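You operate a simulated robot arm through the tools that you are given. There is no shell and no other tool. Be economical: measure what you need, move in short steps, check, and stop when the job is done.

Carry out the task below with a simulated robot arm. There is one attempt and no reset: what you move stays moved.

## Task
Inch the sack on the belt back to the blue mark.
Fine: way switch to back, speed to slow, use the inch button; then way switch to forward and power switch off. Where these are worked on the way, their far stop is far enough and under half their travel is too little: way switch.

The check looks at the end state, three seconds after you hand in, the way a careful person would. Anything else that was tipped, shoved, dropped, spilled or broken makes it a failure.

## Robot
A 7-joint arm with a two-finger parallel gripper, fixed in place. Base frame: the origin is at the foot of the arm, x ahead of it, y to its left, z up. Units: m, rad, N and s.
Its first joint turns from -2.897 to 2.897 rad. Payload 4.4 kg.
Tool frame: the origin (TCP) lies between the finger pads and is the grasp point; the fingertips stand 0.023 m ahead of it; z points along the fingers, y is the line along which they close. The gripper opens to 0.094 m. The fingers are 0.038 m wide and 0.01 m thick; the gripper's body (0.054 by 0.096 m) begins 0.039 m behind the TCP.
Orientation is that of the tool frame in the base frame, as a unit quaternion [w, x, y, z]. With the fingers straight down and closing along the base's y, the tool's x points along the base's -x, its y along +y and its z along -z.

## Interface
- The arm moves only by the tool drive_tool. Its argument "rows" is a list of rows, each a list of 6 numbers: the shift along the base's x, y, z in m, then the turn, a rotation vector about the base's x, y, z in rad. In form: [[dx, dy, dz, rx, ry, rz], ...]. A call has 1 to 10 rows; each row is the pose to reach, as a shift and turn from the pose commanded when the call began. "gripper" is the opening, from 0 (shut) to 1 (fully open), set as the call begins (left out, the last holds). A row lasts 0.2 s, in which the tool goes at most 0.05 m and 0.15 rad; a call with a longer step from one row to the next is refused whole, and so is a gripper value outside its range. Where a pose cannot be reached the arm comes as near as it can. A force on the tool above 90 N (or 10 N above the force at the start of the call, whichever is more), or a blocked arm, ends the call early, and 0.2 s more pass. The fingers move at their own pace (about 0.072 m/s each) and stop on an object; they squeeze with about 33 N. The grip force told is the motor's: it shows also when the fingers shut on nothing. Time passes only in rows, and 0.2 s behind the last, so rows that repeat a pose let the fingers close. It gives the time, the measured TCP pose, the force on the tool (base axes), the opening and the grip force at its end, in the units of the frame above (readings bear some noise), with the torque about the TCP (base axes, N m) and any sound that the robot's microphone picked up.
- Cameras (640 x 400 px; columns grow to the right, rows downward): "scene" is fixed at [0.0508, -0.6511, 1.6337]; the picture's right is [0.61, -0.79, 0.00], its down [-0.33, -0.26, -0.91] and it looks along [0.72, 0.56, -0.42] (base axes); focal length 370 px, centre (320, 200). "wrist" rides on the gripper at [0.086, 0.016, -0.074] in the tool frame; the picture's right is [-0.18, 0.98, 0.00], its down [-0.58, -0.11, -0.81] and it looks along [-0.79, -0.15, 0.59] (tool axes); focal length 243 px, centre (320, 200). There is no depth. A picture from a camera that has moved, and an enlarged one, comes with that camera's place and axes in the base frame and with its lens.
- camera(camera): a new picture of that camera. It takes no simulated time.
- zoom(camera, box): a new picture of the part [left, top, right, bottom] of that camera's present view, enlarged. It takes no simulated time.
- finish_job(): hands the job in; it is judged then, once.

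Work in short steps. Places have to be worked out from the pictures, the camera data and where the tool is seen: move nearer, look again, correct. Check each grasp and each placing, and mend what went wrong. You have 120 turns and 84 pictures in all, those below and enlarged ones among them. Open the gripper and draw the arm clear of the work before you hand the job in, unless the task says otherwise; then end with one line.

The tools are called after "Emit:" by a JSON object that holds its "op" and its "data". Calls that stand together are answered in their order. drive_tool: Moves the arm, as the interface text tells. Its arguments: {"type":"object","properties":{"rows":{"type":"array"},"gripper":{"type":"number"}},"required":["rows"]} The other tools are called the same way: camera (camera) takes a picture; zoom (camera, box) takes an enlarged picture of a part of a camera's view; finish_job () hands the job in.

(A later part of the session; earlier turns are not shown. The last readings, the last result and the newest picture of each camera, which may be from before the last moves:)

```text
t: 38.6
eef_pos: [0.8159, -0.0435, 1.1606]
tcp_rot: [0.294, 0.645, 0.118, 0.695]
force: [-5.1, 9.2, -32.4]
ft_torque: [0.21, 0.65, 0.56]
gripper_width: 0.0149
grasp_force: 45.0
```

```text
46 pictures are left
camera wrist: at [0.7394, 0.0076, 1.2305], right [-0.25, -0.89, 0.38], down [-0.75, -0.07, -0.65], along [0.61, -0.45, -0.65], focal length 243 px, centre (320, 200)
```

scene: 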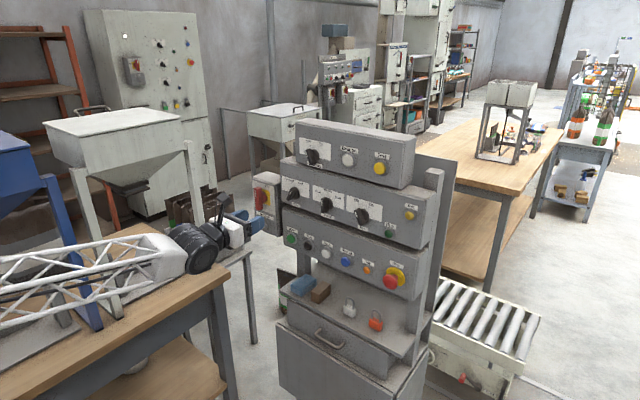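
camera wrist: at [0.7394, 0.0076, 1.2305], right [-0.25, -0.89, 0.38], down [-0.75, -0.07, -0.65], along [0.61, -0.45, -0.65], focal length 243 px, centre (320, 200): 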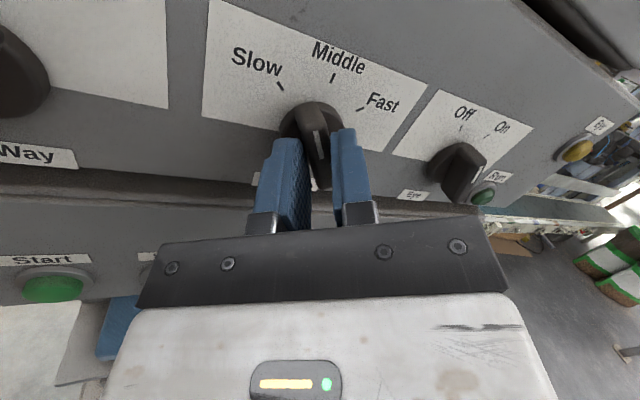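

The knob follows, now about 34° of the roughly 50° to Slow. I continue to the stop.

Emit:
{"op": "drive_tool", "data": {"rows": [[0, 0, -0.002, -0.1, 0, 0], [0, 0, -0.002, -0.2, 0, 0], [0, 0, -0.002, -0.28, 0, 0], [0, 0, -0.002, -0.34, 0, 0]]}}

Emit:
{"op": "camera", "data": {"camera": "wrist"}}

```text
t: 39.0
eef_pos: [0.824, -0.048, 1.1561]
tcp_rot: [0.321, 0.633, 0.146, 0.689]
force: [-57.5, -20.7, 4.4]
ft_torque: [0.1, 0.85, 0.9]
gripper_width: 0.0176
grasp_force: 45.4
stopped in row 2: the force on the tool passed its limit at 264 N (the readings are from after the stop); the commanded pose is now the measured one
```

```text
45 pictures are left
camera wrist: at [0.7474, 0.01, 1.2218], right [-0.26, -0.85, 0.46], down [-0.76, -0.12, -0.64], along [0.6, -0.51, -0.61], focal length 243 px, centre (320, 200)
```

wrist: 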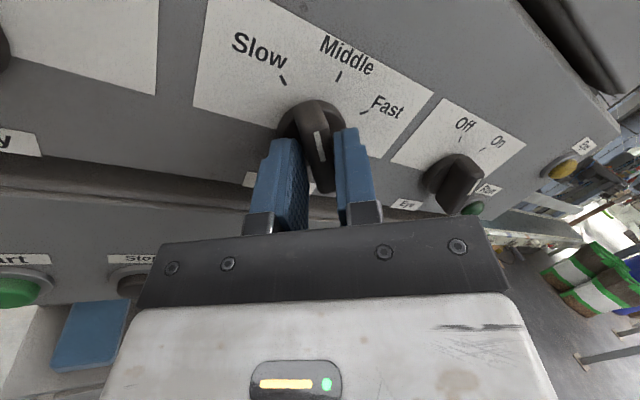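

An unexpected jump in x and force occurred (arm near a limit). I release, back away and look at the knob.

Emit:
{"op": "drive_tool", "data": {"rows": [[0, 0, 0, 0, 0, 0], [-0.01, 0, 0, 0, 0, 0], [-0.03, 0, 0, 0, 0, 0], [-0.06, 0, 0, 0, 0, 0], [-0.1, 0, 0, 0.1, 0, 0], [-0.13, 0, 0, 0.2, 0, 0]], "gripper": 0.55}}

Emit:
{"op": "camera", "data": {"camera": "wrist"}}

Emit:
{"op": "camera", "data": {"camera": "scene"}}

```text
t: 39.4
eef_pos: [0.8219, -0.05, 1.1573]
tcp_rot: [0.324, 0.632, 0.145, 0.69]
force: [-78.4, -36.7, 14.0]
ft_torque: [0.02, 0.34, 0.1]
gripper_width: 0.027
grasp_force: 0.2
stopped in row 2: the force on the tool passed its limit at 96 N (the readings are from after the stop); the commanded pose is now the measured one
```

```text
44 pictures are left
camera wrist: at [0.7461, 0.0076, 1.2246], right [-0.26, -0.85, 0.45], down [-0.75, -0.11, -0.65], along [0.6, -0.51, -0.61], focal length 243 px, centre (320, 200)
```

wrist: 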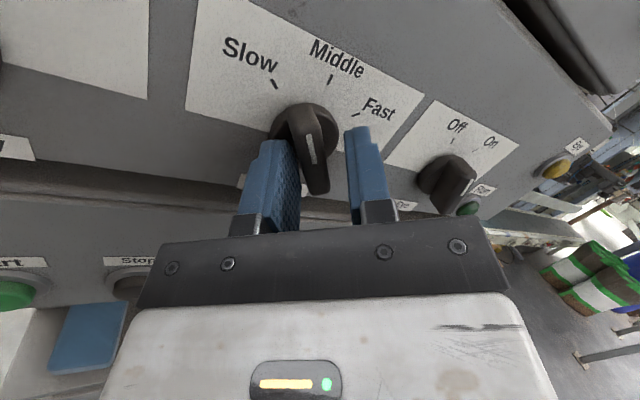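

```text
43 pictures are left
```

scene: 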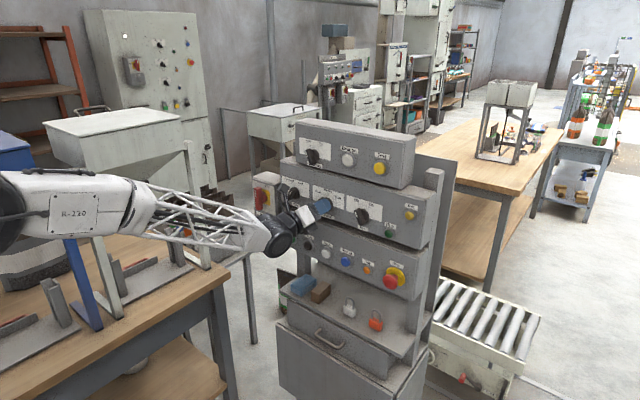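

The arm has swapped its elbow posture; the finger still pushes on the knob. I back straight off with the fingers opening.

Emit:
{"op": "drive_tool", "data": {"rows": [[-0.012, 0, 0, 0, 0, 0], [-0.025, 0, 0, 0, 0, 0], [-0.05, 0, 0, 0, 0, 0], [-0.08, 0, 0, 0, 0, 0], [-0.11, 0, 0, 0, 0, 0], [-0.13, 0, 0, 0, 0, 0]], "gripper": 0.6}}

Emit:
{"op": "camera", "data": {"camera": "wrist"}}

Emit:
{"op": "zoom", "data": {"camera": "scene", "box": [260, 150, 420, 250]}}

```text
t: 40.8
eef_pos: [0.6914, -0.0477, 1.1555]
tcp_rot: [0.322, 0.633, 0.144, 0.689]
force: [-0.3, -0.6, -0.1]
ft_torque: [-0.01, 0.01, 0.01]
gripper_width: 0.0561
grasp_force: 0.1
```

```text
42 pictures are left
camera wrist: at [0.6171, 0.0102, 1.2218], right [-0.26, -0.85, 0.45], down [-0.75, -0.12, -0.65], along [0.6, -0.51, -0.61], focal length 243 px, centre (320, 200)
```

wrist: 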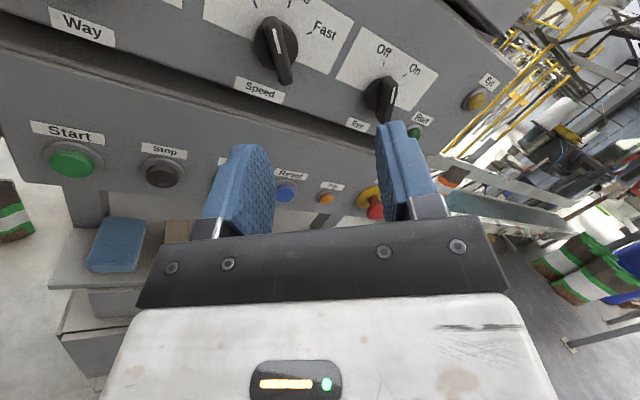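

```text
4.00 times, centred on (340, 200) of scene
camera zoom: at [0.0508, -0.6511, 1.6337], right [0.61, -0.79, 0.0], down [-0.33, -0.26, -0.91], along [0.72, 0.56, -0.42], focal length 1480 px, centre (240, 200)
```

zoom: 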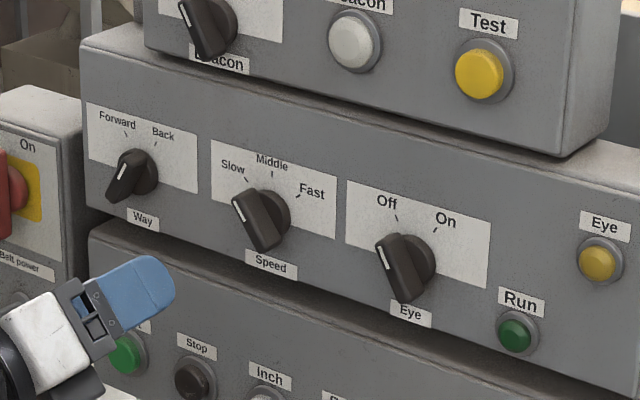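

Speed stands about halfway between Middle and Slow. With the new posture I grip it again at matching roll and turn further.

Emit:
{"op": "drive_tool", "data": {"rows": [[0.03, 0.004, 0.004, 0.08, 0, 0], [0.06, 0.004, 0.004, 0.08, 0, 0], [0.09, 0.004, 0.004, 0.08, 0, 0], [0.11, 0.004, 0.004, 0.08, 0, 0], [0.124, 0.004, 0.004, 0.08, 0, 0], [0.124, 0.004, 0.004, 0.08, 0, 0]]}}

Emit:
{"op": "drive_tool", "data": {"rows": [[0, 0, 0, 0, 0, 0], [0, 0, 0, 0, 0, 0], [0, 0, 0, 0, 0, 0], [0, 0, 0, 0, 0, 0]], "gripper": 0.0}}

Emit:
{"op": "camera", "data": {"camera": "wrist"}}

```text
t: 42.2
eef_pos: [0.8177, -0.0434, 1.1603]
tcp_rot: [0.297, 0.645, 0.119, 0.694]
force: [0.3, 0.5, -0.1]
ft_torque: [0.02, -0.02, 0.01]
gripper_width: 0.0565
grasp_force: 0.0
```

```text
t: 43.2
eef_pos: [0.8177, -0.044, 1.1594]
tcp_rot: [0.298, 0.645, 0.117, 0.694]
force: [5.0, 4.6, -0.5]
ft_torque: [-0.03, 0.02, 0.63]
gripper_width: 0.0153
grasp_force: 45.6
```

```text
40 pictures are left
camera wrist: at [0.7419, 0.0086, 1.2308], right [-0.26, -0.89, 0.39], down [-0.75, -0.06, -0.65], along [0.6, -0.46, -0.65], focal length 243 px, centre (320, 200)
```

wrist: 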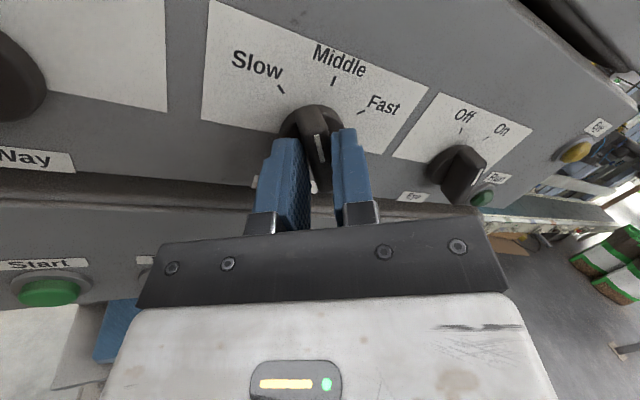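

Clean grip with almost no side force. I turn further counter-clockwise in small steps.

Emit:
{"op": "drive_tool", "data": {"rows": [[0, 0, 0, -0.07, 0, 0], [0, 0, 0, -0.14, 0, 0], [0, 0, 0, -0.21, 0, 0], [0, 0, 0, -0.28, 0, 0], [0, 0, 0, -0.35, 0, 0]]}}

```text
t: 44.0
eef_pos: [0.8228, -0.0482, 1.157]
tcp_rot: [0.352, 0.619, 0.176, 0.679]
force: [-59.8, -17.7, 7.2]
ft_torque: [0.0, 0.26, 0.31]
gripper_width: 0.017
grasp_force: 45.5
stopped in row 3: the force on the tool passed its limit at 111 N (the readings are from after the stop); the commanded pose is now the measured one
```

Emit:
{"op": "camera", "data": {"camera": "wrist"}}

Emit:
{"op": "zoom", "data": {"camera": "scene", "box": [200, 130, 400, 255]}}

```text
39 pictures are left
camera wrist: at [0.7478, 0.0164, 1.2171], right [-0.26, -0.81, 0.53], down [-0.76, -0.17, -0.63], along [0.6, -0.57, -0.57], focal length 243 px, centre (320, 200)
```

wrist: 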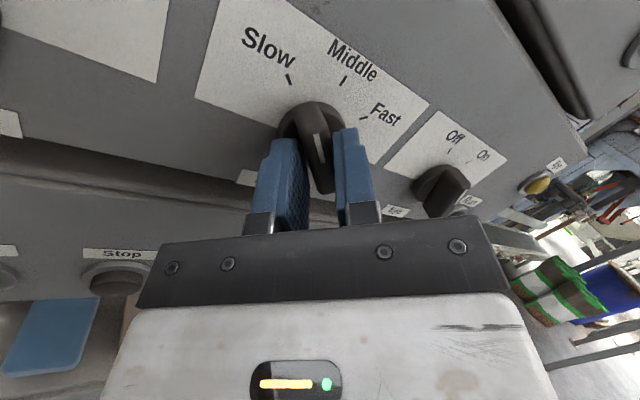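

```text
3.20 times, centred on (300, 192) of scene
camera zoom: at [0.0508, -0.6511, 1.6337], right [0.61, -0.79, 0.0], down [-0.33, -0.26, -0.91], along [0.72, 0.56, -0.42], focal length 1184 px, centre (384, 224)
```

zoom: 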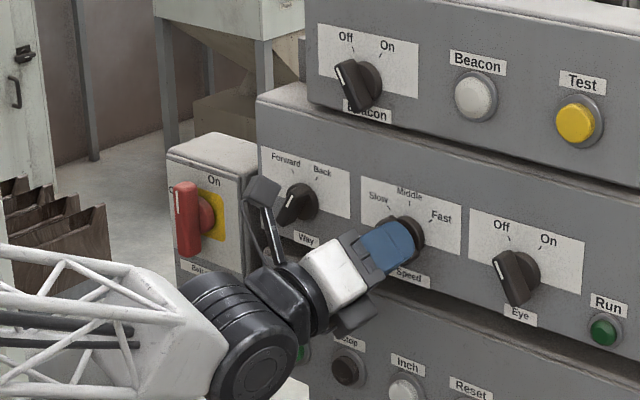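

The hand slips a little instead of turning cleanly. I release, back off, and look again.

Emit:
{"op": "drive_tool", "data": {"rows": [[-0.005, 0.004, 0, 0, 0, 0], [-0.005, 0.004, 0, 0, 0, 0], [-0.03, 0.004, 0, 0, 0, 0], [-0.06, 0, 0, 0, 0, 0], [-0.1, 0, 0, 0.1, 0, 0], [-0.14, 0, 0, 0.2, 0, 0]], "gripper": 0.6}}

Emit:
{"op": "zoom", "data": {"camera": "scene", "box": [260, 150, 420, 250]}}

Emit:
{"op": "camera", "data": {"camera": "wrist"}}

Emit:
{"op": "camera", "data": {"camera": "scene"}}

```text
t: 45.4
eef_pos: [0.6819, -0.0483, 1.1534]
tcp_rot: [0.287, 0.652, 0.108, 0.693]
force: [-0.2, -0.3, 0.2]
ft_torque: [0.0, -0.02, 0.0]
gripper_width: 0.0564
grasp_force: 0.2
```

```text
4.00 times, centred on (340, 200) of scene
camera zoom: at [0.0508, -0.6511, 1.6337], right [0.61, -0.79, 0.0], down [-0.33, -0.26, -0.91], along [0.72, 0.56, -0.42], focal length 1480 px, centre (240, 200)
```

zoom: 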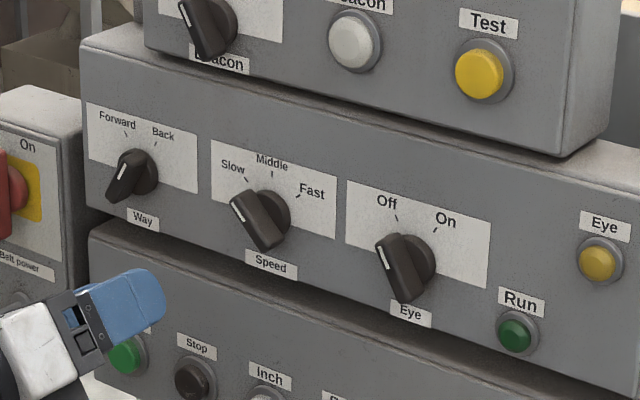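

```text
36 pictures are left
camera wrist: at [0.6074, 0.0034, 1.2265], right [-0.26, -0.9, 0.36], down [-0.76, -0.04, -0.65], along [0.6, -0.44, -0.67], focal length 243 px, centre (320, 200)
```

wrist: 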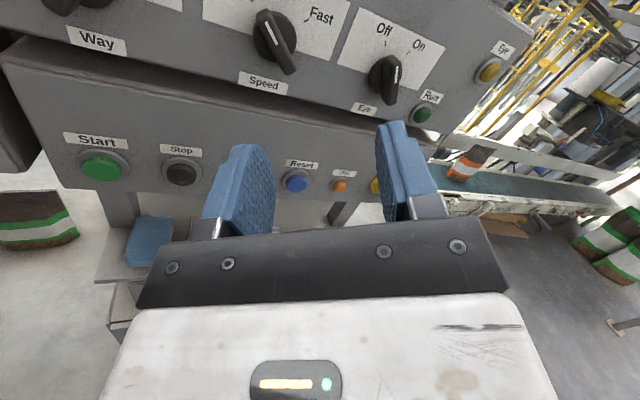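

```text
35 pictures are left
```

scene: 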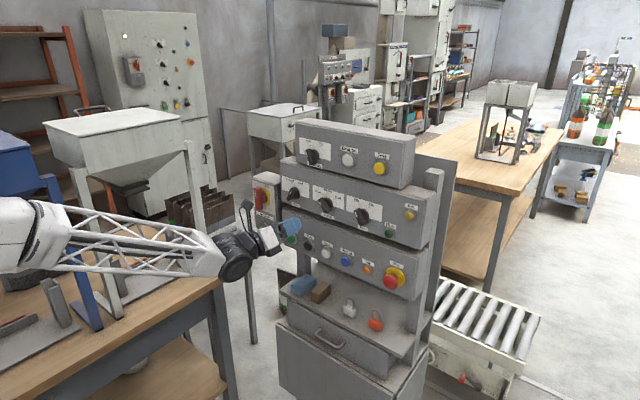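

Speed is nearer to Slow but perhaps short of its stop. I shut the fingers and will press the bar's upper end from above right, down-left.

Emit:
{"op": "drive_tool", "data": {"rows": [[0.0, -0.005, 0.03, -0.07, 0, 0], [0.03, -0.005, 0.053, -0.15, 0, 0], [0.06, -0.005, 0.053, -0.15, 0, 0], [0.09, -0.005, 0.053, -0.15, 0, 0], [0.12, -0.005, 0.053, -0.15, 0, 0], [0.136, -0.005, 0.053, -0.15, 0, 0], [0.136, -0.005, 0.053, -0.15, 0, 0]], "gripper": 0.0}}

Emit:
{"op": "camera", "data": {"camera": "wrist"}}

```text
t: 47.0
eef_pos: [0.8207, -0.0527, 1.2084]
tcp_rot: [0.336, 0.628, 0.159, 0.684]
force: [-0.2, -0.6, -0.3]
ft_torque: [0.02, 0.0, -0.02]
gripper_width: 0.0
grasp_force: 32.8
```

```text
34 pictures are left
camera wrist: at [0.7453, 0.0091, 1.2727], right [-0.26, -0.83, 0.49], down [-0.76, -0.14, -0.64], along [0.6, -0.54, -0.6], focal length 243 px, centre (320, 200)
```

wrist: 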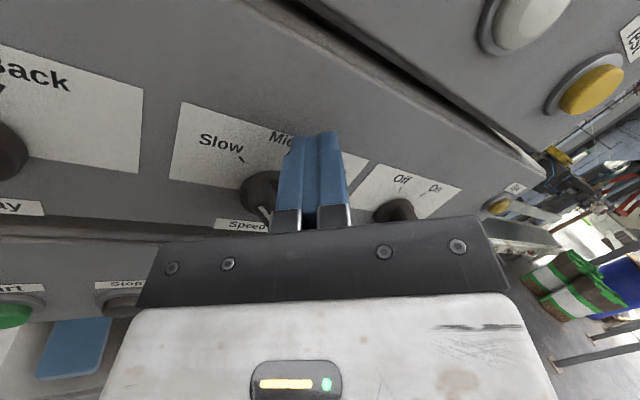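

The finger is just upper-right of the bar. I push down-left in small steps until the force tells of the stop.

Emit:
{"op": "drive_tool", "data": {"rows": [[0, 0.006, -0.006, 0, 0, 0], [0, 0.01, -0.011, 0, 0, 0], [0, 0.013, -0.015, 0, 0, 0], [0, 0.015, -0.018, 0, 0, 0], [0, 0.017, -0.021, 0, 0, 0], [0, 0.019, -0.024, 0, 0, 0], [0, 0.021, -0.027, 0, 0, 0]]}}

Emit:
{"op": "camera", "data": {"camera": "wrist"}}

```text
t: 48.5
eef_pos: [0.8206, -0.0364, 1.1912]
tcp_rot: [0.339, 0.625, 0.155, 0.686]
force: [-15.2, -28.3, 4.4]
ft_torque: [-0.53, 0.23, -0.36]
gripper_width: 0.0
grasp_force: 32.5
stopped in row 7: the force on the tool passed its limit at 97 N (the readings are from after the stop); the commanded pose is now the measured one
```

```text
33 pictures are left
camera wrist: at [0.7444, 0.0246, 1.2548], right [-0.27, -0.83, 0.49], down [-0.75, -0.13, -0.65], along [0.6, -0.54, -0.59], focal length 243 px, centre (320, 200)
```

wrist: 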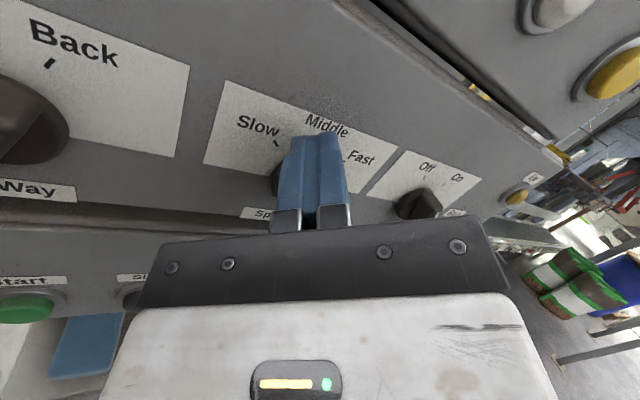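

Stop reached at the expected place for Slow. I back off and move down to a stand-off in front of the Inch button.

Emit:
{"op": "drive_tool", "data": {"rows": [[0, -0.008, 0.008, 0, 0, 0], [-0.045, -0.008, 0.008, 0, 0, 0], [-0.09, -0.008, 0.0, 0.1, 0, 0], [-0.1, -0.008, -0.04, 0.2, 0, 0], [-0.1, -0.008, -0.085, 0.3, 0, 0], [-0.1, -0.008, -0.13, 0.4, 0, 0], [-0.1, -0.008, -0.17, 0.5, 0, 0], [-0.1, -0.008, -0.209, 0.6, 0, 0], [-0.1, -0.008, -0.209, 0.6, 0, 0]]}}

Emit:
{"op": "camera", "data": {"camera": "wrist"}}

Emit:
{"op": "camera", "data": {"camera": "scene"}}

```text
t: 50.5
eef_pos: [0.7205, -0.0435, 0.9808]
tcp_rot: [0.138, 0.697, -0.054, 0.702]
force: [0.7, -0.6, 0.3]
ft_torque: [-0.02, -0.02, -0.01]
gripper_width: 0.0
grasp_force: 32.8
```

```text
32 pictures are left
camera wrist: at [0.6452, -0.0284, 1.0678], right [-0.27, -0.96, -0.07], down [-0.75, 0.25, -0.61], along [0.6, -0.11, -0.79], focal length 243 px, centre (320, 200)
```

wrist: 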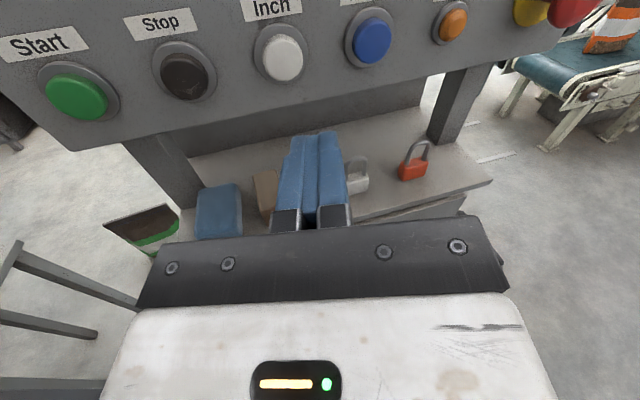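

```text
31 pictures are left
```

scene: 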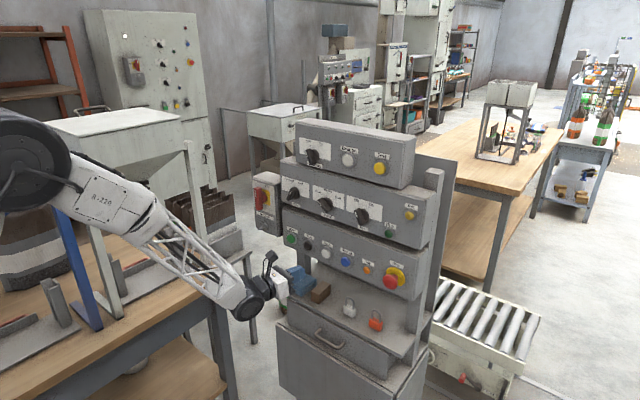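

Inch ≈(0.85, -0.050, 0.986), and the sack shows at this view's top right. I approach to just short of the button.

Emit:
{"op": "drive_tool", "data": {"rows": [[0.04, -0.001, 0.004, 0, 0, 0], [0.08, -0.002, 0.005, 0, 0, 0], [0.095, -0.002, 0.005, 0, 0, 0], [0.1, -0.002, 0.005, 0, 0, 0], [0.105, -0.002, 0.005, 0, 0, 0]]}}

Emit:
{"op": "camera", "data": {"camera": "wrist"}}

```text
t: 51.7
eef_pos: [0.8255, -0.0461, 0.9861]
tcp_rot: [0.139, 0.697, -0.055, 0.701]
force: [-3.0, 0.7, 0.6]
ft_torque: [-0.01, -0.06, 0.03]
gripper_width: 0.0001
grasp_force: 32.5
heard: click
```

```text
30 pictures are left
camera wrist: at [0.7503, -0.03, 1.0737], right [-0.27, -0.96, -0.07], down [-0.75, 0.25, -0.61], along [0.6, -0.11, -0.79], focal length 243 px, centre (320, 200)
```

wrist: 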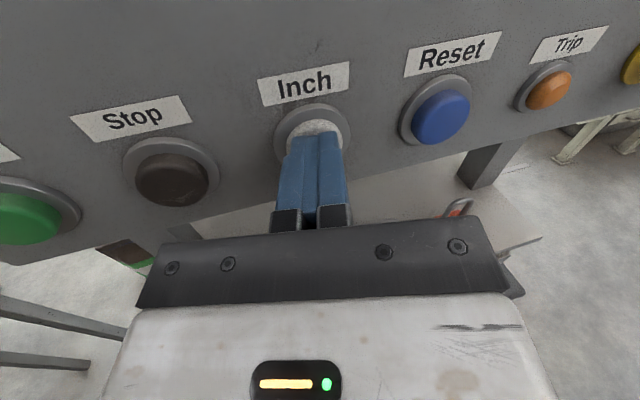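

It clicked: the button is pressed. I release at once and retreat to the view that shows the sack, shifted a bit for a better picture.

Emit:
{"op": "drive_tool", "data": {"rows": [[-0.02, 0, 0, 0, 0, 0], [-0.06, 0, 0, 0, 0, 0], [-0.105, 0, 0, 0, 0, 0], [-0.105, 0, 0, -0.1, 0, 0], [-0.105, 0, 0, -0.2, 0, 0], [-0.105, 0, 0, -0.2, 0, 0]]}}

Emit:
{"op": "camera", "data": {"camera": "wrist"}}

```text
t: 53.1
eef_pos: [0.7205, -0.0454, 0.9865]
tcp_rot: [0.208, 0.679, 0.016, 0.703]
force: [0.3, 0.3, 0.1]
ft_torque: [0.01, -0.01, 0.01]
gripper_width: 0.0003
grasp_force: 32.9
```

```text
29 pictures are left
camera wrist: at [0.645, -0.0124, 1.0689], right [-0.27, -0.96, 0.13], down [-0.75, 0.13, -0.65], along [0.6, -0.27, -0.75], focal length 243 px, centre (320, 200)
```

wrist: 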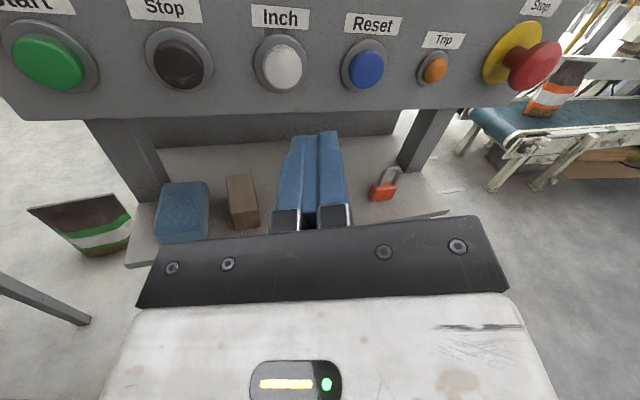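

The sack is in view. I roll slightly more to get the belt and its marks into frame, then zoom.

Emit:
{"op": "drive_tool", "data": {"rows": [[0, 0, 0, -0.1, 0, 0], [0, 0, 0, -0.2, 0, 0], [0, 0, 0, -0.3, 0, 0], [0, 0, 0, -0.3, 0, 0]]}}

Emit:
{"op": "zoom", "data": {"camera": "wrist", "box": [430, 20, 640, 170]}}

```text
t: 54.3
eef_pos: [0.7235, -0.0448, 0.9451]
tcp_rot: [0.305, 0.661, 0.129, 0.673]
force: [-0.7, -0.2, 0.7]
ft_torque: [0.0, 0.03, -0.02]
gripper_width: 0.0
grasp_force: 33.2
stopped in row 4: the arm was blocked; the commanded pose is now the measured one
```

```text
2.67 times, centred on (535, 95) of wrist
camera zoom: at [0.6518, 0.01, 1.0194], right [-0.24, -0.88, 0.42], down [-0.79, -0.07, -0.61], along [0.56, -0.48, -0.67], focal length 647 px, centre (-253, 480)
```

zoom: 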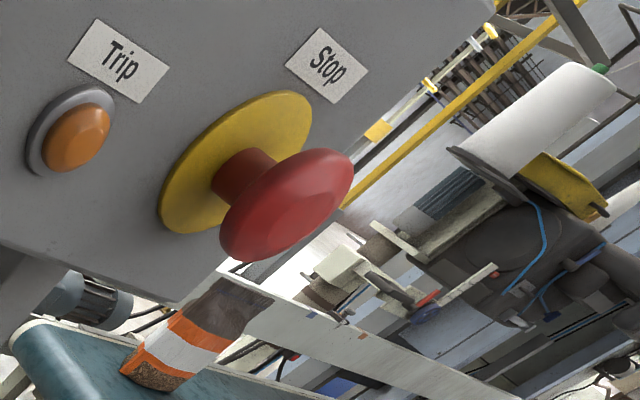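

The arm reported being blocked and sank 4 cm; I check the scene for contact.

Emit:
{"op": "camera", "data": {"camera": "scene"}}

```text
27 pictures are left
```

scene: 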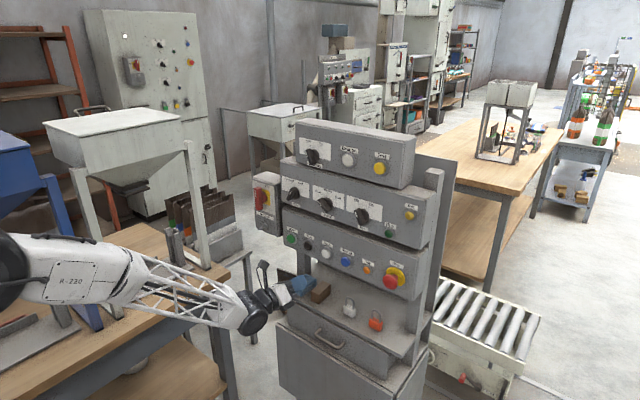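

Nothing seems displaced, but the elbow dropped low. I go back to the earlier roll and height.

Emit:
{"op": "drive_tool", "data": {"rows": [[0, 0, 0.015, 0, 0, 0], [0, 0, 0.03, 0.1, 0, 0], [-0.01, 0, 0.042, 0.2, 0, 0], [-0.01, 0, 0.042, 0.3, 0, 0], [-0.01, 0, 0.042, 0.4, 0, 0], [-0.01, 0, 0.042, 0.4, 0, 0]]}}

Emit:
{"op": "camera", "data": {"camera": "scene"}}

```text
t: 55.7
eef_pos: [0.7129, -0.0455, 0.9888]
tcp_rot: [0.167, 0.708, -0.009, 0.686]
force: [0.5, 0.6, 0.5]
ft_torque: [-0.02, -0.07, -0.01]
gripper_width: 0.0
grasp_force: 33.2
```

```text
26 pictures are left
```

scene: 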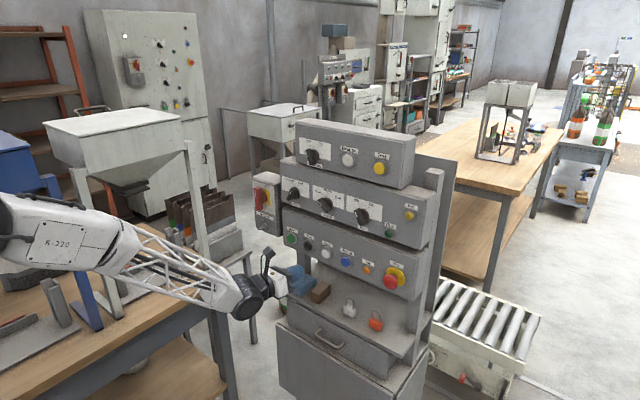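

First press moved the sack roughly 0.1 m in -y, the right way; about 0.65 m remains. Now a timed press of about 1 s within one call, to calibrate.

Emit:
{"op": "drive_tool", "data": {"rows": [[0.04, 0, -0.002, 0, 0, 0], [0.08, -0.001, -0.002, 0, 0, 0], [0.1, -0.001, -0.002, 0, 0, 0], [0.1135, -0.001, -0.002, 0, 0, 0], [0.1135, -0.001, -0.002, 0, 0, 0], [0.1135, -0.001, -0.002, 0, 0, 0], [0.1135, -0.001, -0.002, 0, 0, 0], [0.1135, -0.001, -0.002, 0, 0, 0], [0.08, -0.001, -0.002, 0, 0, 0], [0.04, 0, -0.002, 0, 0, 0]]}}

Emit:
{"op": "drive_tool", "data": {"rows": [[-0.04, 0, 0.0, 0, 0, 0], [-0.04, 0, 0.0, -0.1, 0, 0]]}}

Emit:
{"op": "zoom", "data": {"camera": "wrist", "box": [430, 20, 640, 170]}}

```text
t: 57.9
eef_pos: [0.7541, -0.0451, 0.9869]
tcp_rot: [0.166, 0.708, -0.007, 0.686]
force: [0.1, 0.7, -0.3]
ft_torque: [0.03, -0.04, 0.0]
gripper_width: 0.0001
grasp_force: 33.3
heard: click
```

```text
t: 58.5
eef_pos: [0.7135, -0.0448, 0.9863]
tcp_rot: [0.202, 0.699, 0.028, 0.686]
force: [0.5, 0.8, 0.0]
ft_torque: [-0.02, 0.02, 0.02]
gripper_width: 0.0
grasp_force: 32.7
```

```text
2.67 times, centred on (535, 95) of wrist
camera zoom: at [0.6423, -0.0135, 1.0727], right [-0.25, -0.96, 0.14], down [-0.79, 0.11, -0.6], along [0.56, -0.26, -0.79], focal length 647 px, centre (-253, 480)
```

zoom: 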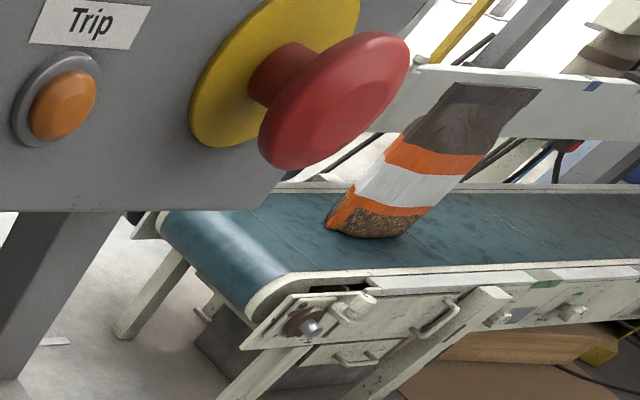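

Good view. The sack seems to have moved only slightly in that second press, so I do a longer press (about 3 s) and compare from the identical pose.

Emit:
{"op": "drive_tool", "data": {"rows": [[0.04, 0, 0, 0, 0, 0], [0.08, -0.001, 0, 0, 0, 0], [0.1, -0.001, 0, 0, 0, 0], [0.1145, -0.001, 0, 0, 0, 0], [0.1145, -0.001, 0, 0, 0, 0], [0.1145, -0.001, 0, 0, 0, 0], [0.1145, -0.001, 0, 0, 0, 0], [0.1145, -0.001, 0, 0, 0, 0], [0.1145, -0.001, 0, 0, 0, 0], [0.1145, -0.001, 0, 0, 0, 0]]}}

Emit:
{"op": "drive_tool", "data": {"rows": [[0, 0, 0, 0, 0, 0], [0, 0, 0, 0, 0, 0], [0, 0, 0, 0, 0, 0], [0, 0, 0, 0, 0, 0], [0, 0, 0, 0, 0, 0], [0, 0, 0, 0, 0, 0], [-0.04, 0.001, 0, 0, 0, 0], [-0.08, 0.001, 0, 0, 0, 0], [-0.1145, 0.001, 0, 0, 0, 0], [-0.1145, 0.001, 0, 0, 0, 0]]}}

Emit:
{"op": "zoom", "data": {"camera": "wrist", "box": [430, 20, 640, 170]}}

```text
t: 60.7
eef_pos: [0.8278, -0.0456, 0.9869]
tcp_rot: [0.202, 0.699, 0.028, 0.686]
force: [-6.0, -0.2, -0.8]
ft_torque: [0.04, -0.07, 0.02]
gripper_width: 0.0
grasp_force: 32.8
heard: click
```

```text
t: 62.9
eef_pos: [0.7124, -0.0444, 0.986]
tcp_rot: [0.202, 0.698, 0.027, 0.686]
force: [1.2, 0.7, -0.3]
ft_torque: [-0.01, 0.01, -0.04]
gripper_width: 0.0
grasp_force: 33.3
```

```text
2.67 times, centred on (535, 95) of wrist
camera zoom: at [0.642, -0.0134, 1.0728], right [-0.25, -0.96, 0.14], down [-0.79, 0.11, -0.6], along [0.56, -0.26, -0.79], focal length 647 px, centre (-253, 480)
```

zoom: 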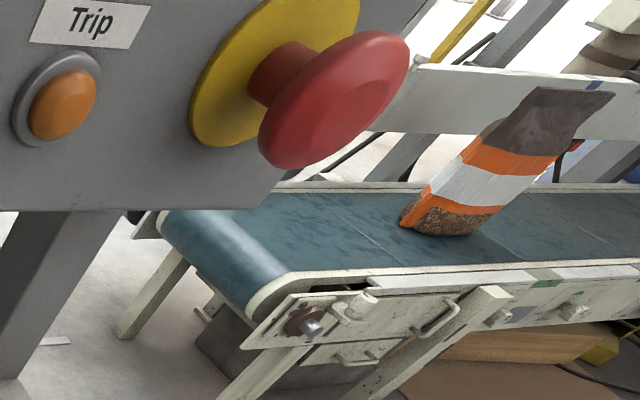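

The sack moved about 0.25 m in about 2.75 s (≈0.09 m/s) and is now level with the green mark; blue is about 0.38 m further. I press about 3.2 s more, then check.

Emit:
{"op": "drive_tool", "data": {"rows": [[0.04, 0, 0, 0, 0, 0], [0.08, -0.001, 0, 0, 0, 0], [0.1, -0.001, 0, 0, 0, 0], [0.1145, -0.001, 0, 0, 0, 0], [0.1145, -0.001, 0, 0, 0, 0], [0.1145, -0.001, 0, 0, 0, 0], [0.1145, -0.001, 0, 0, 0, 0], [0.1145, -0.001, 0, 0, 0, 0], [0.1145, -0.001, 0, 0, 0, 0], [0.1145, -0.001, 0, 0, 0, 0]]}}

Emit:
{"op": "drive_tool", "data": {"rows": [[0, 0, 0, 0, 0, 0], [0, 0, 0, 0, 0, 0], [0, 0, 0, 0, 0, 0], [0, 0, 0, 0, 0, 0], [0, 0, 0, 0, 0, 0], [0, 0, 0, 0, 0, 0], [0, 0, 0, 0, 0, 0], [0, 0, 0, 0, 0, 0], [-0.04, 0.001, 0, 0, 0, 0], [-0.08, 0.001, 0, 0, 0, 0]]}}

Emit:
{"op": "drive_tool", "data": {"rows": [[-0.0345, 0, 0, 0, 0, 0], [-0.0345, 0, 0, 0, 0, -0.12], [-0.0345, 0, 0, 0, 0, -0.24], [-0.0345, 0, 0, 0, 0, -0.3], [-0.0345, 0, 0, 0, 0, -0.3]]}}

Emit:
{"op": "zoom", "data": {"camera": "wrist", "box": [400, 0, 640, 170]}}

```text
t: 65.1
eef_pos: [0.8275, -0.0452, 0.986]
tcp_rot: [0.202, 0.699, 0.027, 0.686]
force: [-5.6, 0.0, -0.6]
ft_torque: [0.01, -0.04, 0.01]
gripper_width: 0.0001
grasp_force: 32.7
heard: click
```

```text
t: 67.3
eef_pos: [0.7472, -0.0455, 0.987]
tcp_rot: [0.202, 0.699, 0.027, 0.686]
force: [-0.2, 1.0, 0.3]
ft_torque: [0.0, 0.03, 0.02]
gripper_width: 0.0001
grasp_force: 33.1
```

```text
t: 68.5
eef_pos: [0.7129, -0.045, 0.9863]
tcp_rot: [0.302, 0.695, -0.078, 0.648]
force: [0.0, -0.3, -0.1]
ft_torque: [0.01, 0.0, 0.03]
gripper_width: 0.0
grasp_force: 33.1
```

```text
2.35 times, centred on (520, 85) of wrist
camera zoom: at [0.654, 0.0058, 1.0728], right [-0.52, -0.84, 0.14], down [-0.72, 0.34, -0.6], along [0.46, -0.41, -0.79], focal length 571 px, centre (-151, 471)
```

zoom: 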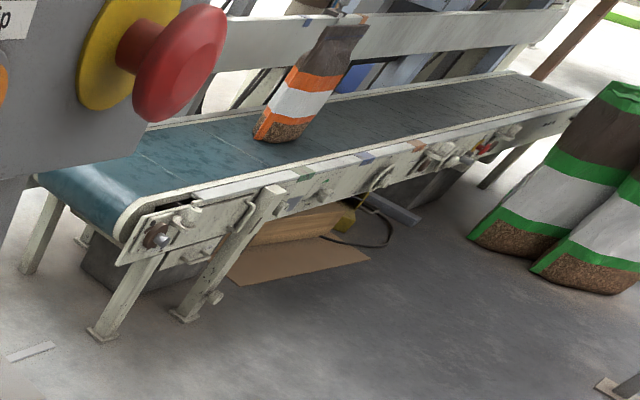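

Excellent view: marks on the near rail read green, blue, orange, and the sack is about 0.13 m short of blue. I restore the yaw and give a ~0.95 s press.

Emit:
{"op": "drive_tool", "data": {"rows": [[0, 0, 0, 0, 0, 0.12], [0, 0, 0, 0, 0, 0.24], [0.04, 0, 0, 0, 0, 0.3], [0.08, -0.001, 0, 0, 0, 0.3]]}}

Emit:
{"op": "drive_tool", "data": {"rows": [[0.02, 0, 0, 0, 0, 0], [0.0345, 0, 0, 0, 0, 0], [0.0345, 0, 0, 0, 0, 0], [0.0345, 0, 0, 0, 0, 0], [0.0345, 0, 0, 0, 0, 0], [0.0345, 0, 0, 0, 0, 0], [0, 0, 0, 0, 0, 0], [-0.04, 0.001, 0, 0, 0, 0], [-0.08, 0.001, 0, 0, 0, 0]]}}

Emit:
{"op": "drive_tool", "data": {"rows": [[0, 0, 0, 0, 0, -0.12], [0, 0, 0, 0, 0, -0.24], [0, 0, 0, 0, 0, -0.3], [0, 0, 0, 0, 0, -0.3]]}}

Emit:
{"op": "zoom", "data": {"camera": "wrist", "box": [490, 20, 610, 90]}}

```text
t: 69.5
eef_pos: [0.7937, -0.0461, 0.9858]
tcp_rot: [0.203, 0.699, 0.028, 0.686]
force: [-1.1, -0.8, 0.1]
ft_torque: [0.0, 0.03, -0.02]
gripper_width: 0.0001
grasp_force: 32.6
```

```text
t: 71.5
eef_pos: [0.7116, -0.0451, 0.9866]
tcp_rot: [0.201, 0.699, 0.028, 0.686]
force: [-0.3, -1.2, 0.1]
ft_torque: [0.03, 0.04, -0.01]
gripper_width: 0.0
grasp_force: 33.2
heard: click
```

```text
t: 72.5
eef_pos: [0.7129, -0.0451, 0.9863]
tcp_rot: [0.301, 0.695, -0.076, 0.648]
force: [1.3, 0.4, -0.1]
ft_torque: [0.02, 0.02, 0.02]
gripper_width: 0.0
grasp_force: 33.2
```

```text
5.33 times, centred on (550, 55) of wrist
camera zoom: at [0.654, 0.0055, 1.0731], right [-0.52, -0.84, 0.14], down [-0.72, 0.34, -0.6], along [0.46, -0.41, -0.79], focal length 1294 px, centre (-907, 973)
```

zoom: 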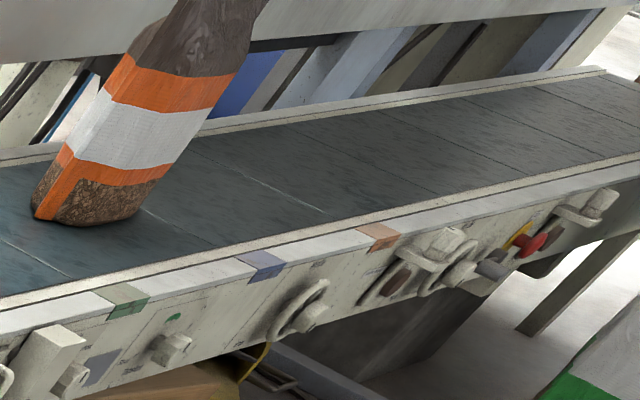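

The sack is now roughly 0.08 m short of blue. I give a ~0.75 s press and look again.

Emit:
{"op": "drive_tool", "data": {"rows": [[0, 0, 0, 0, 0, 0.12], [0, 0, 0, 0, 0, 0.24], [0.04, 0, 0, 0, 0, 0.3], [0.08, -0.001, 0, 0, 0, 0.3]]}}

Emit:
{"op": "drive_tool", "data": {"rows": [[0.02, 0, 0, 0, 0, 0], [0.0345, 0, 0, 0, 0, 0], [0.0345, 0, 0, 0, 0, 0], [0.0345, 0, 0, 0, 0, 0], [0.0345, 0, 0, 0, 0, 0], [0, 0, 0, 0, 0, 0], [-0.04, 0.001, 0, 0, 0, 0], [-0.08, 0.001, 0, 0, 0, 0]]}}

Emit:
{"op": "drive_tool", "data": {"rows": [[0, 0, 0, 0, 0, -0.12], [0, 0, 0, 0, 0, -0.24], [0, 0, 0, 0, 0, -0.3], [0, 0, 0, 0, 0, -0.3]]}}

Emit:
{"op": "zoom", "data": {"camera": "wrist", "box": [490, 0, 610, 80]}}

```text
t: 73.5
eef_pos: [0.7937, -0.0468, 0.9872]
tcp_rot: [0.203, 0.698, 0.027, 0.686]
force: [-0.1, 0.6, -0.6]
ft_torque: [0.02, -0.04, 0.01]
gripper_width: 0.0
grasp_force: 33.1
```

```text
t: 75.3
eef_pos: [0.712, -0.0455, 0.9852]
tcp_rot: [0.201, 0.699, 0.028, 0.686]
force: [-0.5, 0.2, -0.5]
ft_torque: [0.01, -0.04, -0.04]
gripper_width: 0.0
grasp_force: 32.9
heard: click
```

```text
t: 76.3
eef_pos: [0.7123, -0.0446, 0.986]
tcp_rot: [0.302, 0.695, -0.078, 0.648]
force: [0.5, 0.4, 0.1]
ft_torque: [-0.03, 0.01, 0.0]
gripper_width: 0.0
grasp_force: 32.8
```

```text
5.00 times, centred on (550, 40) of wrist
camera zoom: at [0.654, 0.0058, 1.0729], right [-0.52, -0.84, 0.14], down [-0.72, 0.34, -0.6], along [0.46, -0.41, -0.79], focal length 1213 px, centre (-830, 1000)
```

zoom: 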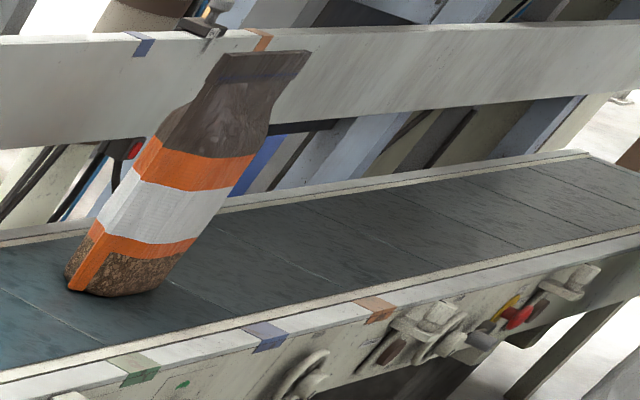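

Close now: perhaps 1-3 cm short. I zoom tighter to judge the base against the blue mark.

Emit:
{"op": "zoom", "data": {"camera": "wrist", "box": [495, 35, 565, 80]}}

```text
8.89 times, centred on (530, 58) of wrist
camera zoom: at [0.654, 0.0058, 1.0729], right [-0.52, -0.84, 0.14], down [-0.72, 0.34, -0.6], along [0.46, -0.41, -0.79], focal length 2157 px, centre (-1547, 1467)
```

zoom: 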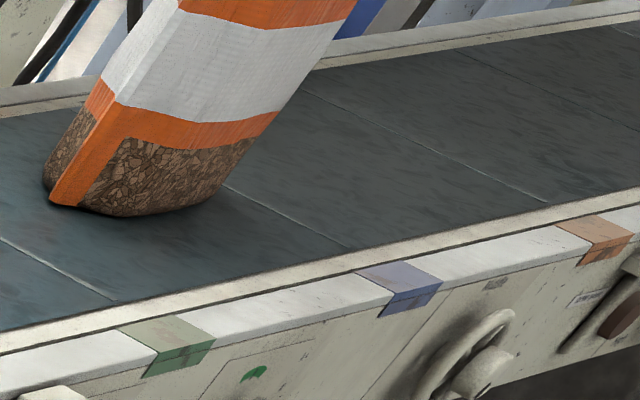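

Measured from its two front base corners (y≈-2.21 and -2.44), the sack's centre is still about 0.1 m short of the blue mark at y≈-2.44. I press ~0.95 s.

Emit:
{"op": "drive_tool", "data": {"rows": [[0, 0, 0, 0, 0, 0.12], [0, 0, 0, 0, 0, 0.24], [0.04, 0, 0, 0, 0, 0.3], [0.08, -0.001, 0, 0, 0, 0.3]]}}

Emit:
{"op": "drive_tool", "data": {"rows": [[0.02, 0, 0, 0, 0, 0], [0.0345, 0, 0, 0, 0, 0], [0.0345, 0, 0, 0, 0, 0], [0.0345, 0, 0, 0, 0, 0], [0.0345, 0, 0, 0, 0, 0], [0.0345, 0, 0, 0, 0, 0], [0, 0, 0, 0, 0, 0], [-0.04, 0.001, 0, 0, 0, 0], [-0.08, 0.001, 0, 0, 0, 0]]}}

Emit:
{"op": "drive_tool", "data": {"rows": [[0, 0, 0, 0, 0, -0.12], [0, 0, 0, 0, 0, -0.24], [0, 0, 0, 0, 0, -0.3], [0, 0, 0, 0, 0, -0.3]]}}

Emit:
{"op": "zoom", "data": {"camera": "wrist", "box": [495, 35, 565, 80]}}

```text
t: 77.3
eef_pos: [0.7936, -0.046, 0.9878]
tcp_rot: [0.201, 0.699, 0.028, 0.686]
force: [1.0, -0.5, 0.7]
ft_torque: [-0.02, 0.0, 0.01]
gripper_width: 0.0002
grasp_force: 33.3
```

```text
t: 79.3
eef_pos: [0.7145, -0.0463, 0.9883]
tcp_rot: [0.202, 0.698, 0.026, 0.686]
force: [-0.6, 0.3, -1.9]
ft_torque: [0.02, -0.02, -0.02]
gripper_width: 0.0
grasp_force: 33.0
heard: click
```

```text
t: 80.3
eef_pos: [0.7141, -0.0437, 0.9862]
tcp_rot: [0.303, 0.695, -0.078, 0.648]
force: [0.4, 0.1, 0.6]
ft_torque: [-0.01, -0.01, 0.01]
gripper_width: 0.0
grasp_force: 32.9
```

```text
8.89 times, centred on (530, 58) of wrist
camera zoom: at [0.6543, 0.0056, 1.073], right [-0.52, -0.84, 0.14], down [-0.72, 0.34, -0.6], along [0.46, -0.41, -0.79], focal length 2157 px, centre (-1547, 1467)
```

zoom: 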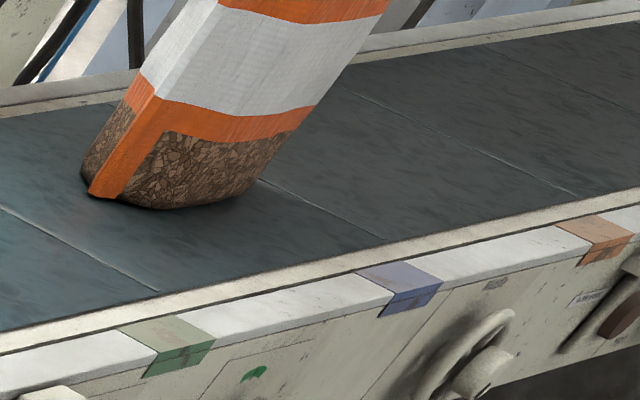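

Moved about 0.05 m; about 0.055 m still to go. The same press again.

Emit:
{"op": "drive_tool", "data": {"rows": [[0, 0, 0, 0, 0, 0.12], [0, 0, 0, 0, 0, 0.24], [0.04, 0, 0, 0, 0, 0.3], [0.08, -0.001, 0, 0, 0, 0.3]]}}

Emit:
{"op": "drive_tool", "data": {"rows": [[0.02, 0, 0, 0, 0, 0], [0.0345, 0, 0, 0, 0, 0], [0.0345, 0, 0, 0, 0, 0], [0.0345, 0, 0, 0, 0, 0], [0.0345, 0, 0, 0, 0, 0], [0.0345, 0, 0, 0, 0, 0], [0, 0, 0, 0, 0, 0], [-0.04, 0.001, 0, 0, 0, 0], [-0.08, 0.001, 0, 0, 0, 0]]}}

Emit:
{"op": "drive_tool", "data": {"rows": [[0, 0, 0, 0, 0, -0.12], [0, 0, 0, 0, 0, -0.24], [0, 0, 0, 0, 0, -0.3], [0, 0, 0, 0, 0, -0.3]]}}

Emit:
{"op": "zoom", "data": {"camera": "wrist", "box": [495, 35, 565, 80]}}

```text
t: 81.3
eef_pos: [0.7938, -0.046, 0.9856]
tcp_rot: [0.202, 0.699, 0.027, 0.686]
force: [-0.5, 0.6, 0.6]
ft_torque: [0.02, -0.02, -0.02]
gripper_width: 0.0
grasp_force: 32.5
```

```text
t: 83.3
eef_pos: [0.7141, -0.0435, 0.9868]
tcp_rot: [0.202, 0.699, 0.028, 0.686]
force: [0.7, 0.7, 0.1]
ft_torque: [0.0, -0.02, -0.03]
gripper_width: 0.0001
grasp_force: 32.9
heard: click
```

```text
t: 84.3
eef_pos: [0.7122, -0.0443, 0.9852]
tcp_rot: [0.302, 0.695, -0.077, 0.648]
force: [-0.6, 0.1, 0.1]
ft_torque: [0.02, 0.04, 0.03]
gripper_width: 0.0
grasp_force: 32.5
```

```text
8.89 times, centred on (530, 58) of wrist
camera zoom: at [0.6542, 0.0059, 1.0728], right [-0.52, -0.84, 0.14], down [-0.72, 0.34, -0.6], along [0.46, -0.41, -0.79], focal length 2157 px, centre (-1547, 1467)
```

zoom: 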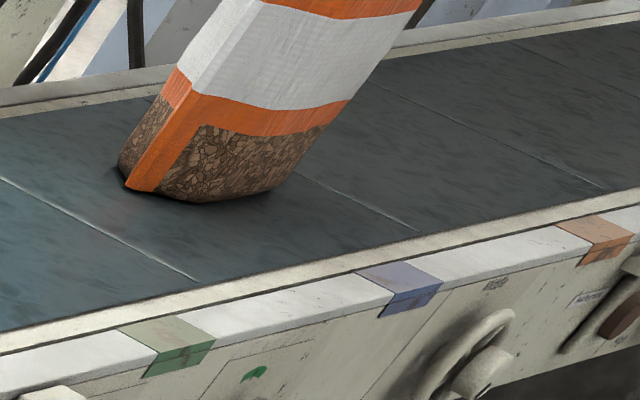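

The sack's base centre (y≈-2.455) is now level with the blue mark (≈-2.44) within a centimetre or two. Now Way back to Forward: I restore yaw and rise to a stand-off right of the Way bar's upper end.

Emit:
{"op": "drive_tool", "data": {"rows": [[0, 0, 0.02, 0, 0, 0.12], [0, 0, 0.05, 0, 0, 0.24], [0, 0.01, 0.09, 0.05, 0, 0.3], [0, 0.03, 0.125, 0.1, 0, 0.3], [0, 0.05, 0.16, 0.15, 0, 0.3], [0, 0.065, 0.19, 0.2, 0, 0.3], [0, 0.078, 0.207, 0.2, 0, 0.3], [0, 0.078, 0.207, 0.2, 0, 0.3]]}}

Emit:
{"op": "camera", "data": {"camera": "wrist"}}

```text
t: 86.1
eef_pos: [0.7136, 0.032, 1.1932]
tcp_rot: [0.131, 0.726, -0.036, 0.675]
force: [0.1, 1.0, -0.6]
ft_torque: [0.04, 0.0, 0.03]
gripper_width: 0.0
grasp_force: 33.0
```

```text
17 pictures are left
camera wrist: at [0.6444, 0.047, 1.2856], right [-0.24, -0.97, -0.04], down [-0.81, 0.23, -0.55], along [0.54, -0.1, -0.84], focal length 243 px, centre (320, 200)
```

wrist: 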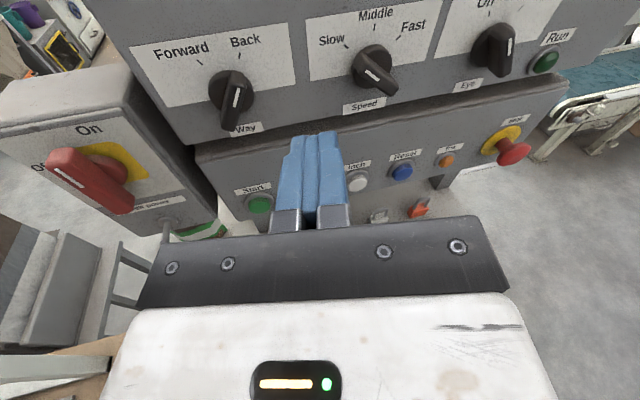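

Way on Back, Speed on Slow, as expected. I advance right of the bar, then push its upper end to the left (+y).

Emit:
{"op": "drive_tool", "data": {"rows": [[0.04, 0, 0.002, 0, 0, 0], [0.08, 0, 0.003, 0, 0, 0], [0.1, 0, 0.003, 0, 0, 0], [0.109, 0, 0.003, 0, 0, 0], [0.109, 0, 0.003, 0, 0, 0]]}}

Emit:
{"op": "drive_tool", "data": {"rows": [[0, 0.008, 0, 0, 0, 0], [0, 0.016, 0, 0, 0, 0], [0, 0.024, 0, 0, 0, 0], [0, 0.03, 0, 0, 0, 0], [0, 0.036, 0, 0, 0, 0], [0, 0.042, 0, 0, 0, 0], [0, 0.047, 0, 0, 0, 0]]}}

Emit:
{"op": "camera", "data": {"camera": "wrist"}}

```text
t: 87.3
eef_pos: [0.8224, 0.0329, 1.1964]
tcp_rot: [0.132, 0.725, -0.037, 0.675]
force: [0.4, -0.3, -0.2]
ft_torque: [0.02, 0.01, -0.01]
gripper_width: 0.0
grasp_force: 33.3
```

```text
t: 88.9
eef_pos: [0.8221, 0.0786, 1.1976]
tcp_rot: [0.132, 0.726, -0.038, 0.674]
force: [-0.9, -40.0, -0.2]
ft_torque: [-0.77, 0.02, -0.32]
gripper_width: 0.0
grasp_force: 32.9
```

```text
16 pictures are left
camera wrist: at [0.7534, 0.0915, 1.2892], right [-0.25, -0.97, -0.04], down [-0.81, 0.23, -0.55], along [0.54, -0.1, -0.84], focal length 243 px, centre (320, 200)
```

wrist: 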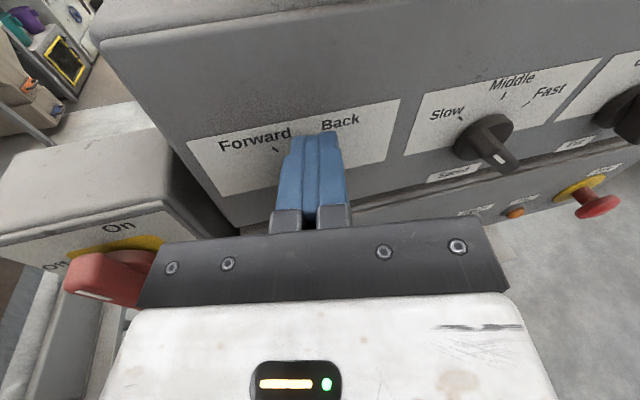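

Force rises to 40 N, near the stop. I push a few mm more to be sure.

Emit:
{"op": "drive_tool", "data": {"rows": [[0, 0.003, 0, 0, 0, 0], [0, 0.006, 0, 0, 0, 0], [0, 0.009, 0, 0, 0, 0]]}}

Emit:
{"op": "drive_tool", "data": {"rows": [[0, -0.015, 0, 0, 0, 0], [-0.04, -0.02, 0, 0, 0, 0], [-0.08, -0.02, 0, 0, 0, 0], [-0.12, -0.02, 0, 0, 0, 0]]}}

Emit:
{"op": "camera", "data": {"camera": "wrist"}}

```text
t: 89.4
eef_pos: [0.823, 0.0792, 1.1978]
tcp_rot: [0.134, 0.725, -0.04, 0.674]
force: [-5.8, -37.2, 5.6]
ft_torque: [-0.74, 0.09, -0.23]
gripper_width: 0.0
grasp_force: 32.9
stopped in row 2: the force on the tool passed its limit at 100 N (the readings are from after the stop); the commanded pose is now the measured one
```

```text
t: 90.4
eef_pos: [0.7018, 0.0601, 1.1952]
tcp_rot: [0.134, 0.725, -0.039, 0.674]
force: [0.9, -0.1, 0.6]
ft_torque: [0.01, -0.01, -0.01]
gripper_width: 0.0001
grasp_force: 32.4
```

```text
15 pictures are left
camera wrist: at [0.6333, 0.0742, 1.2876], right [-0.25, -0.97, -0.04], down [-0.81, 0.23, -0.55], along [0.54, -0.1, -0.84], focal length 243 px, centre (320, 200)
```

wrist: 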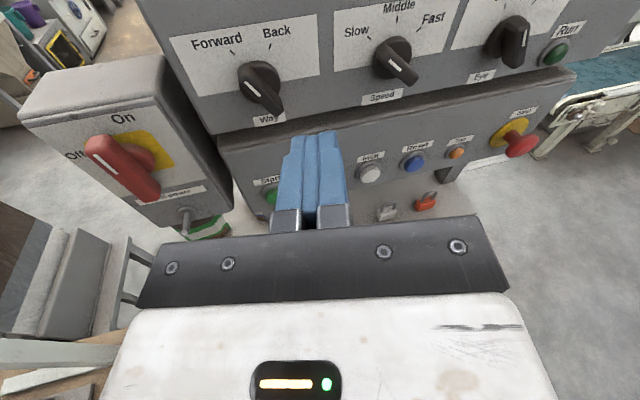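

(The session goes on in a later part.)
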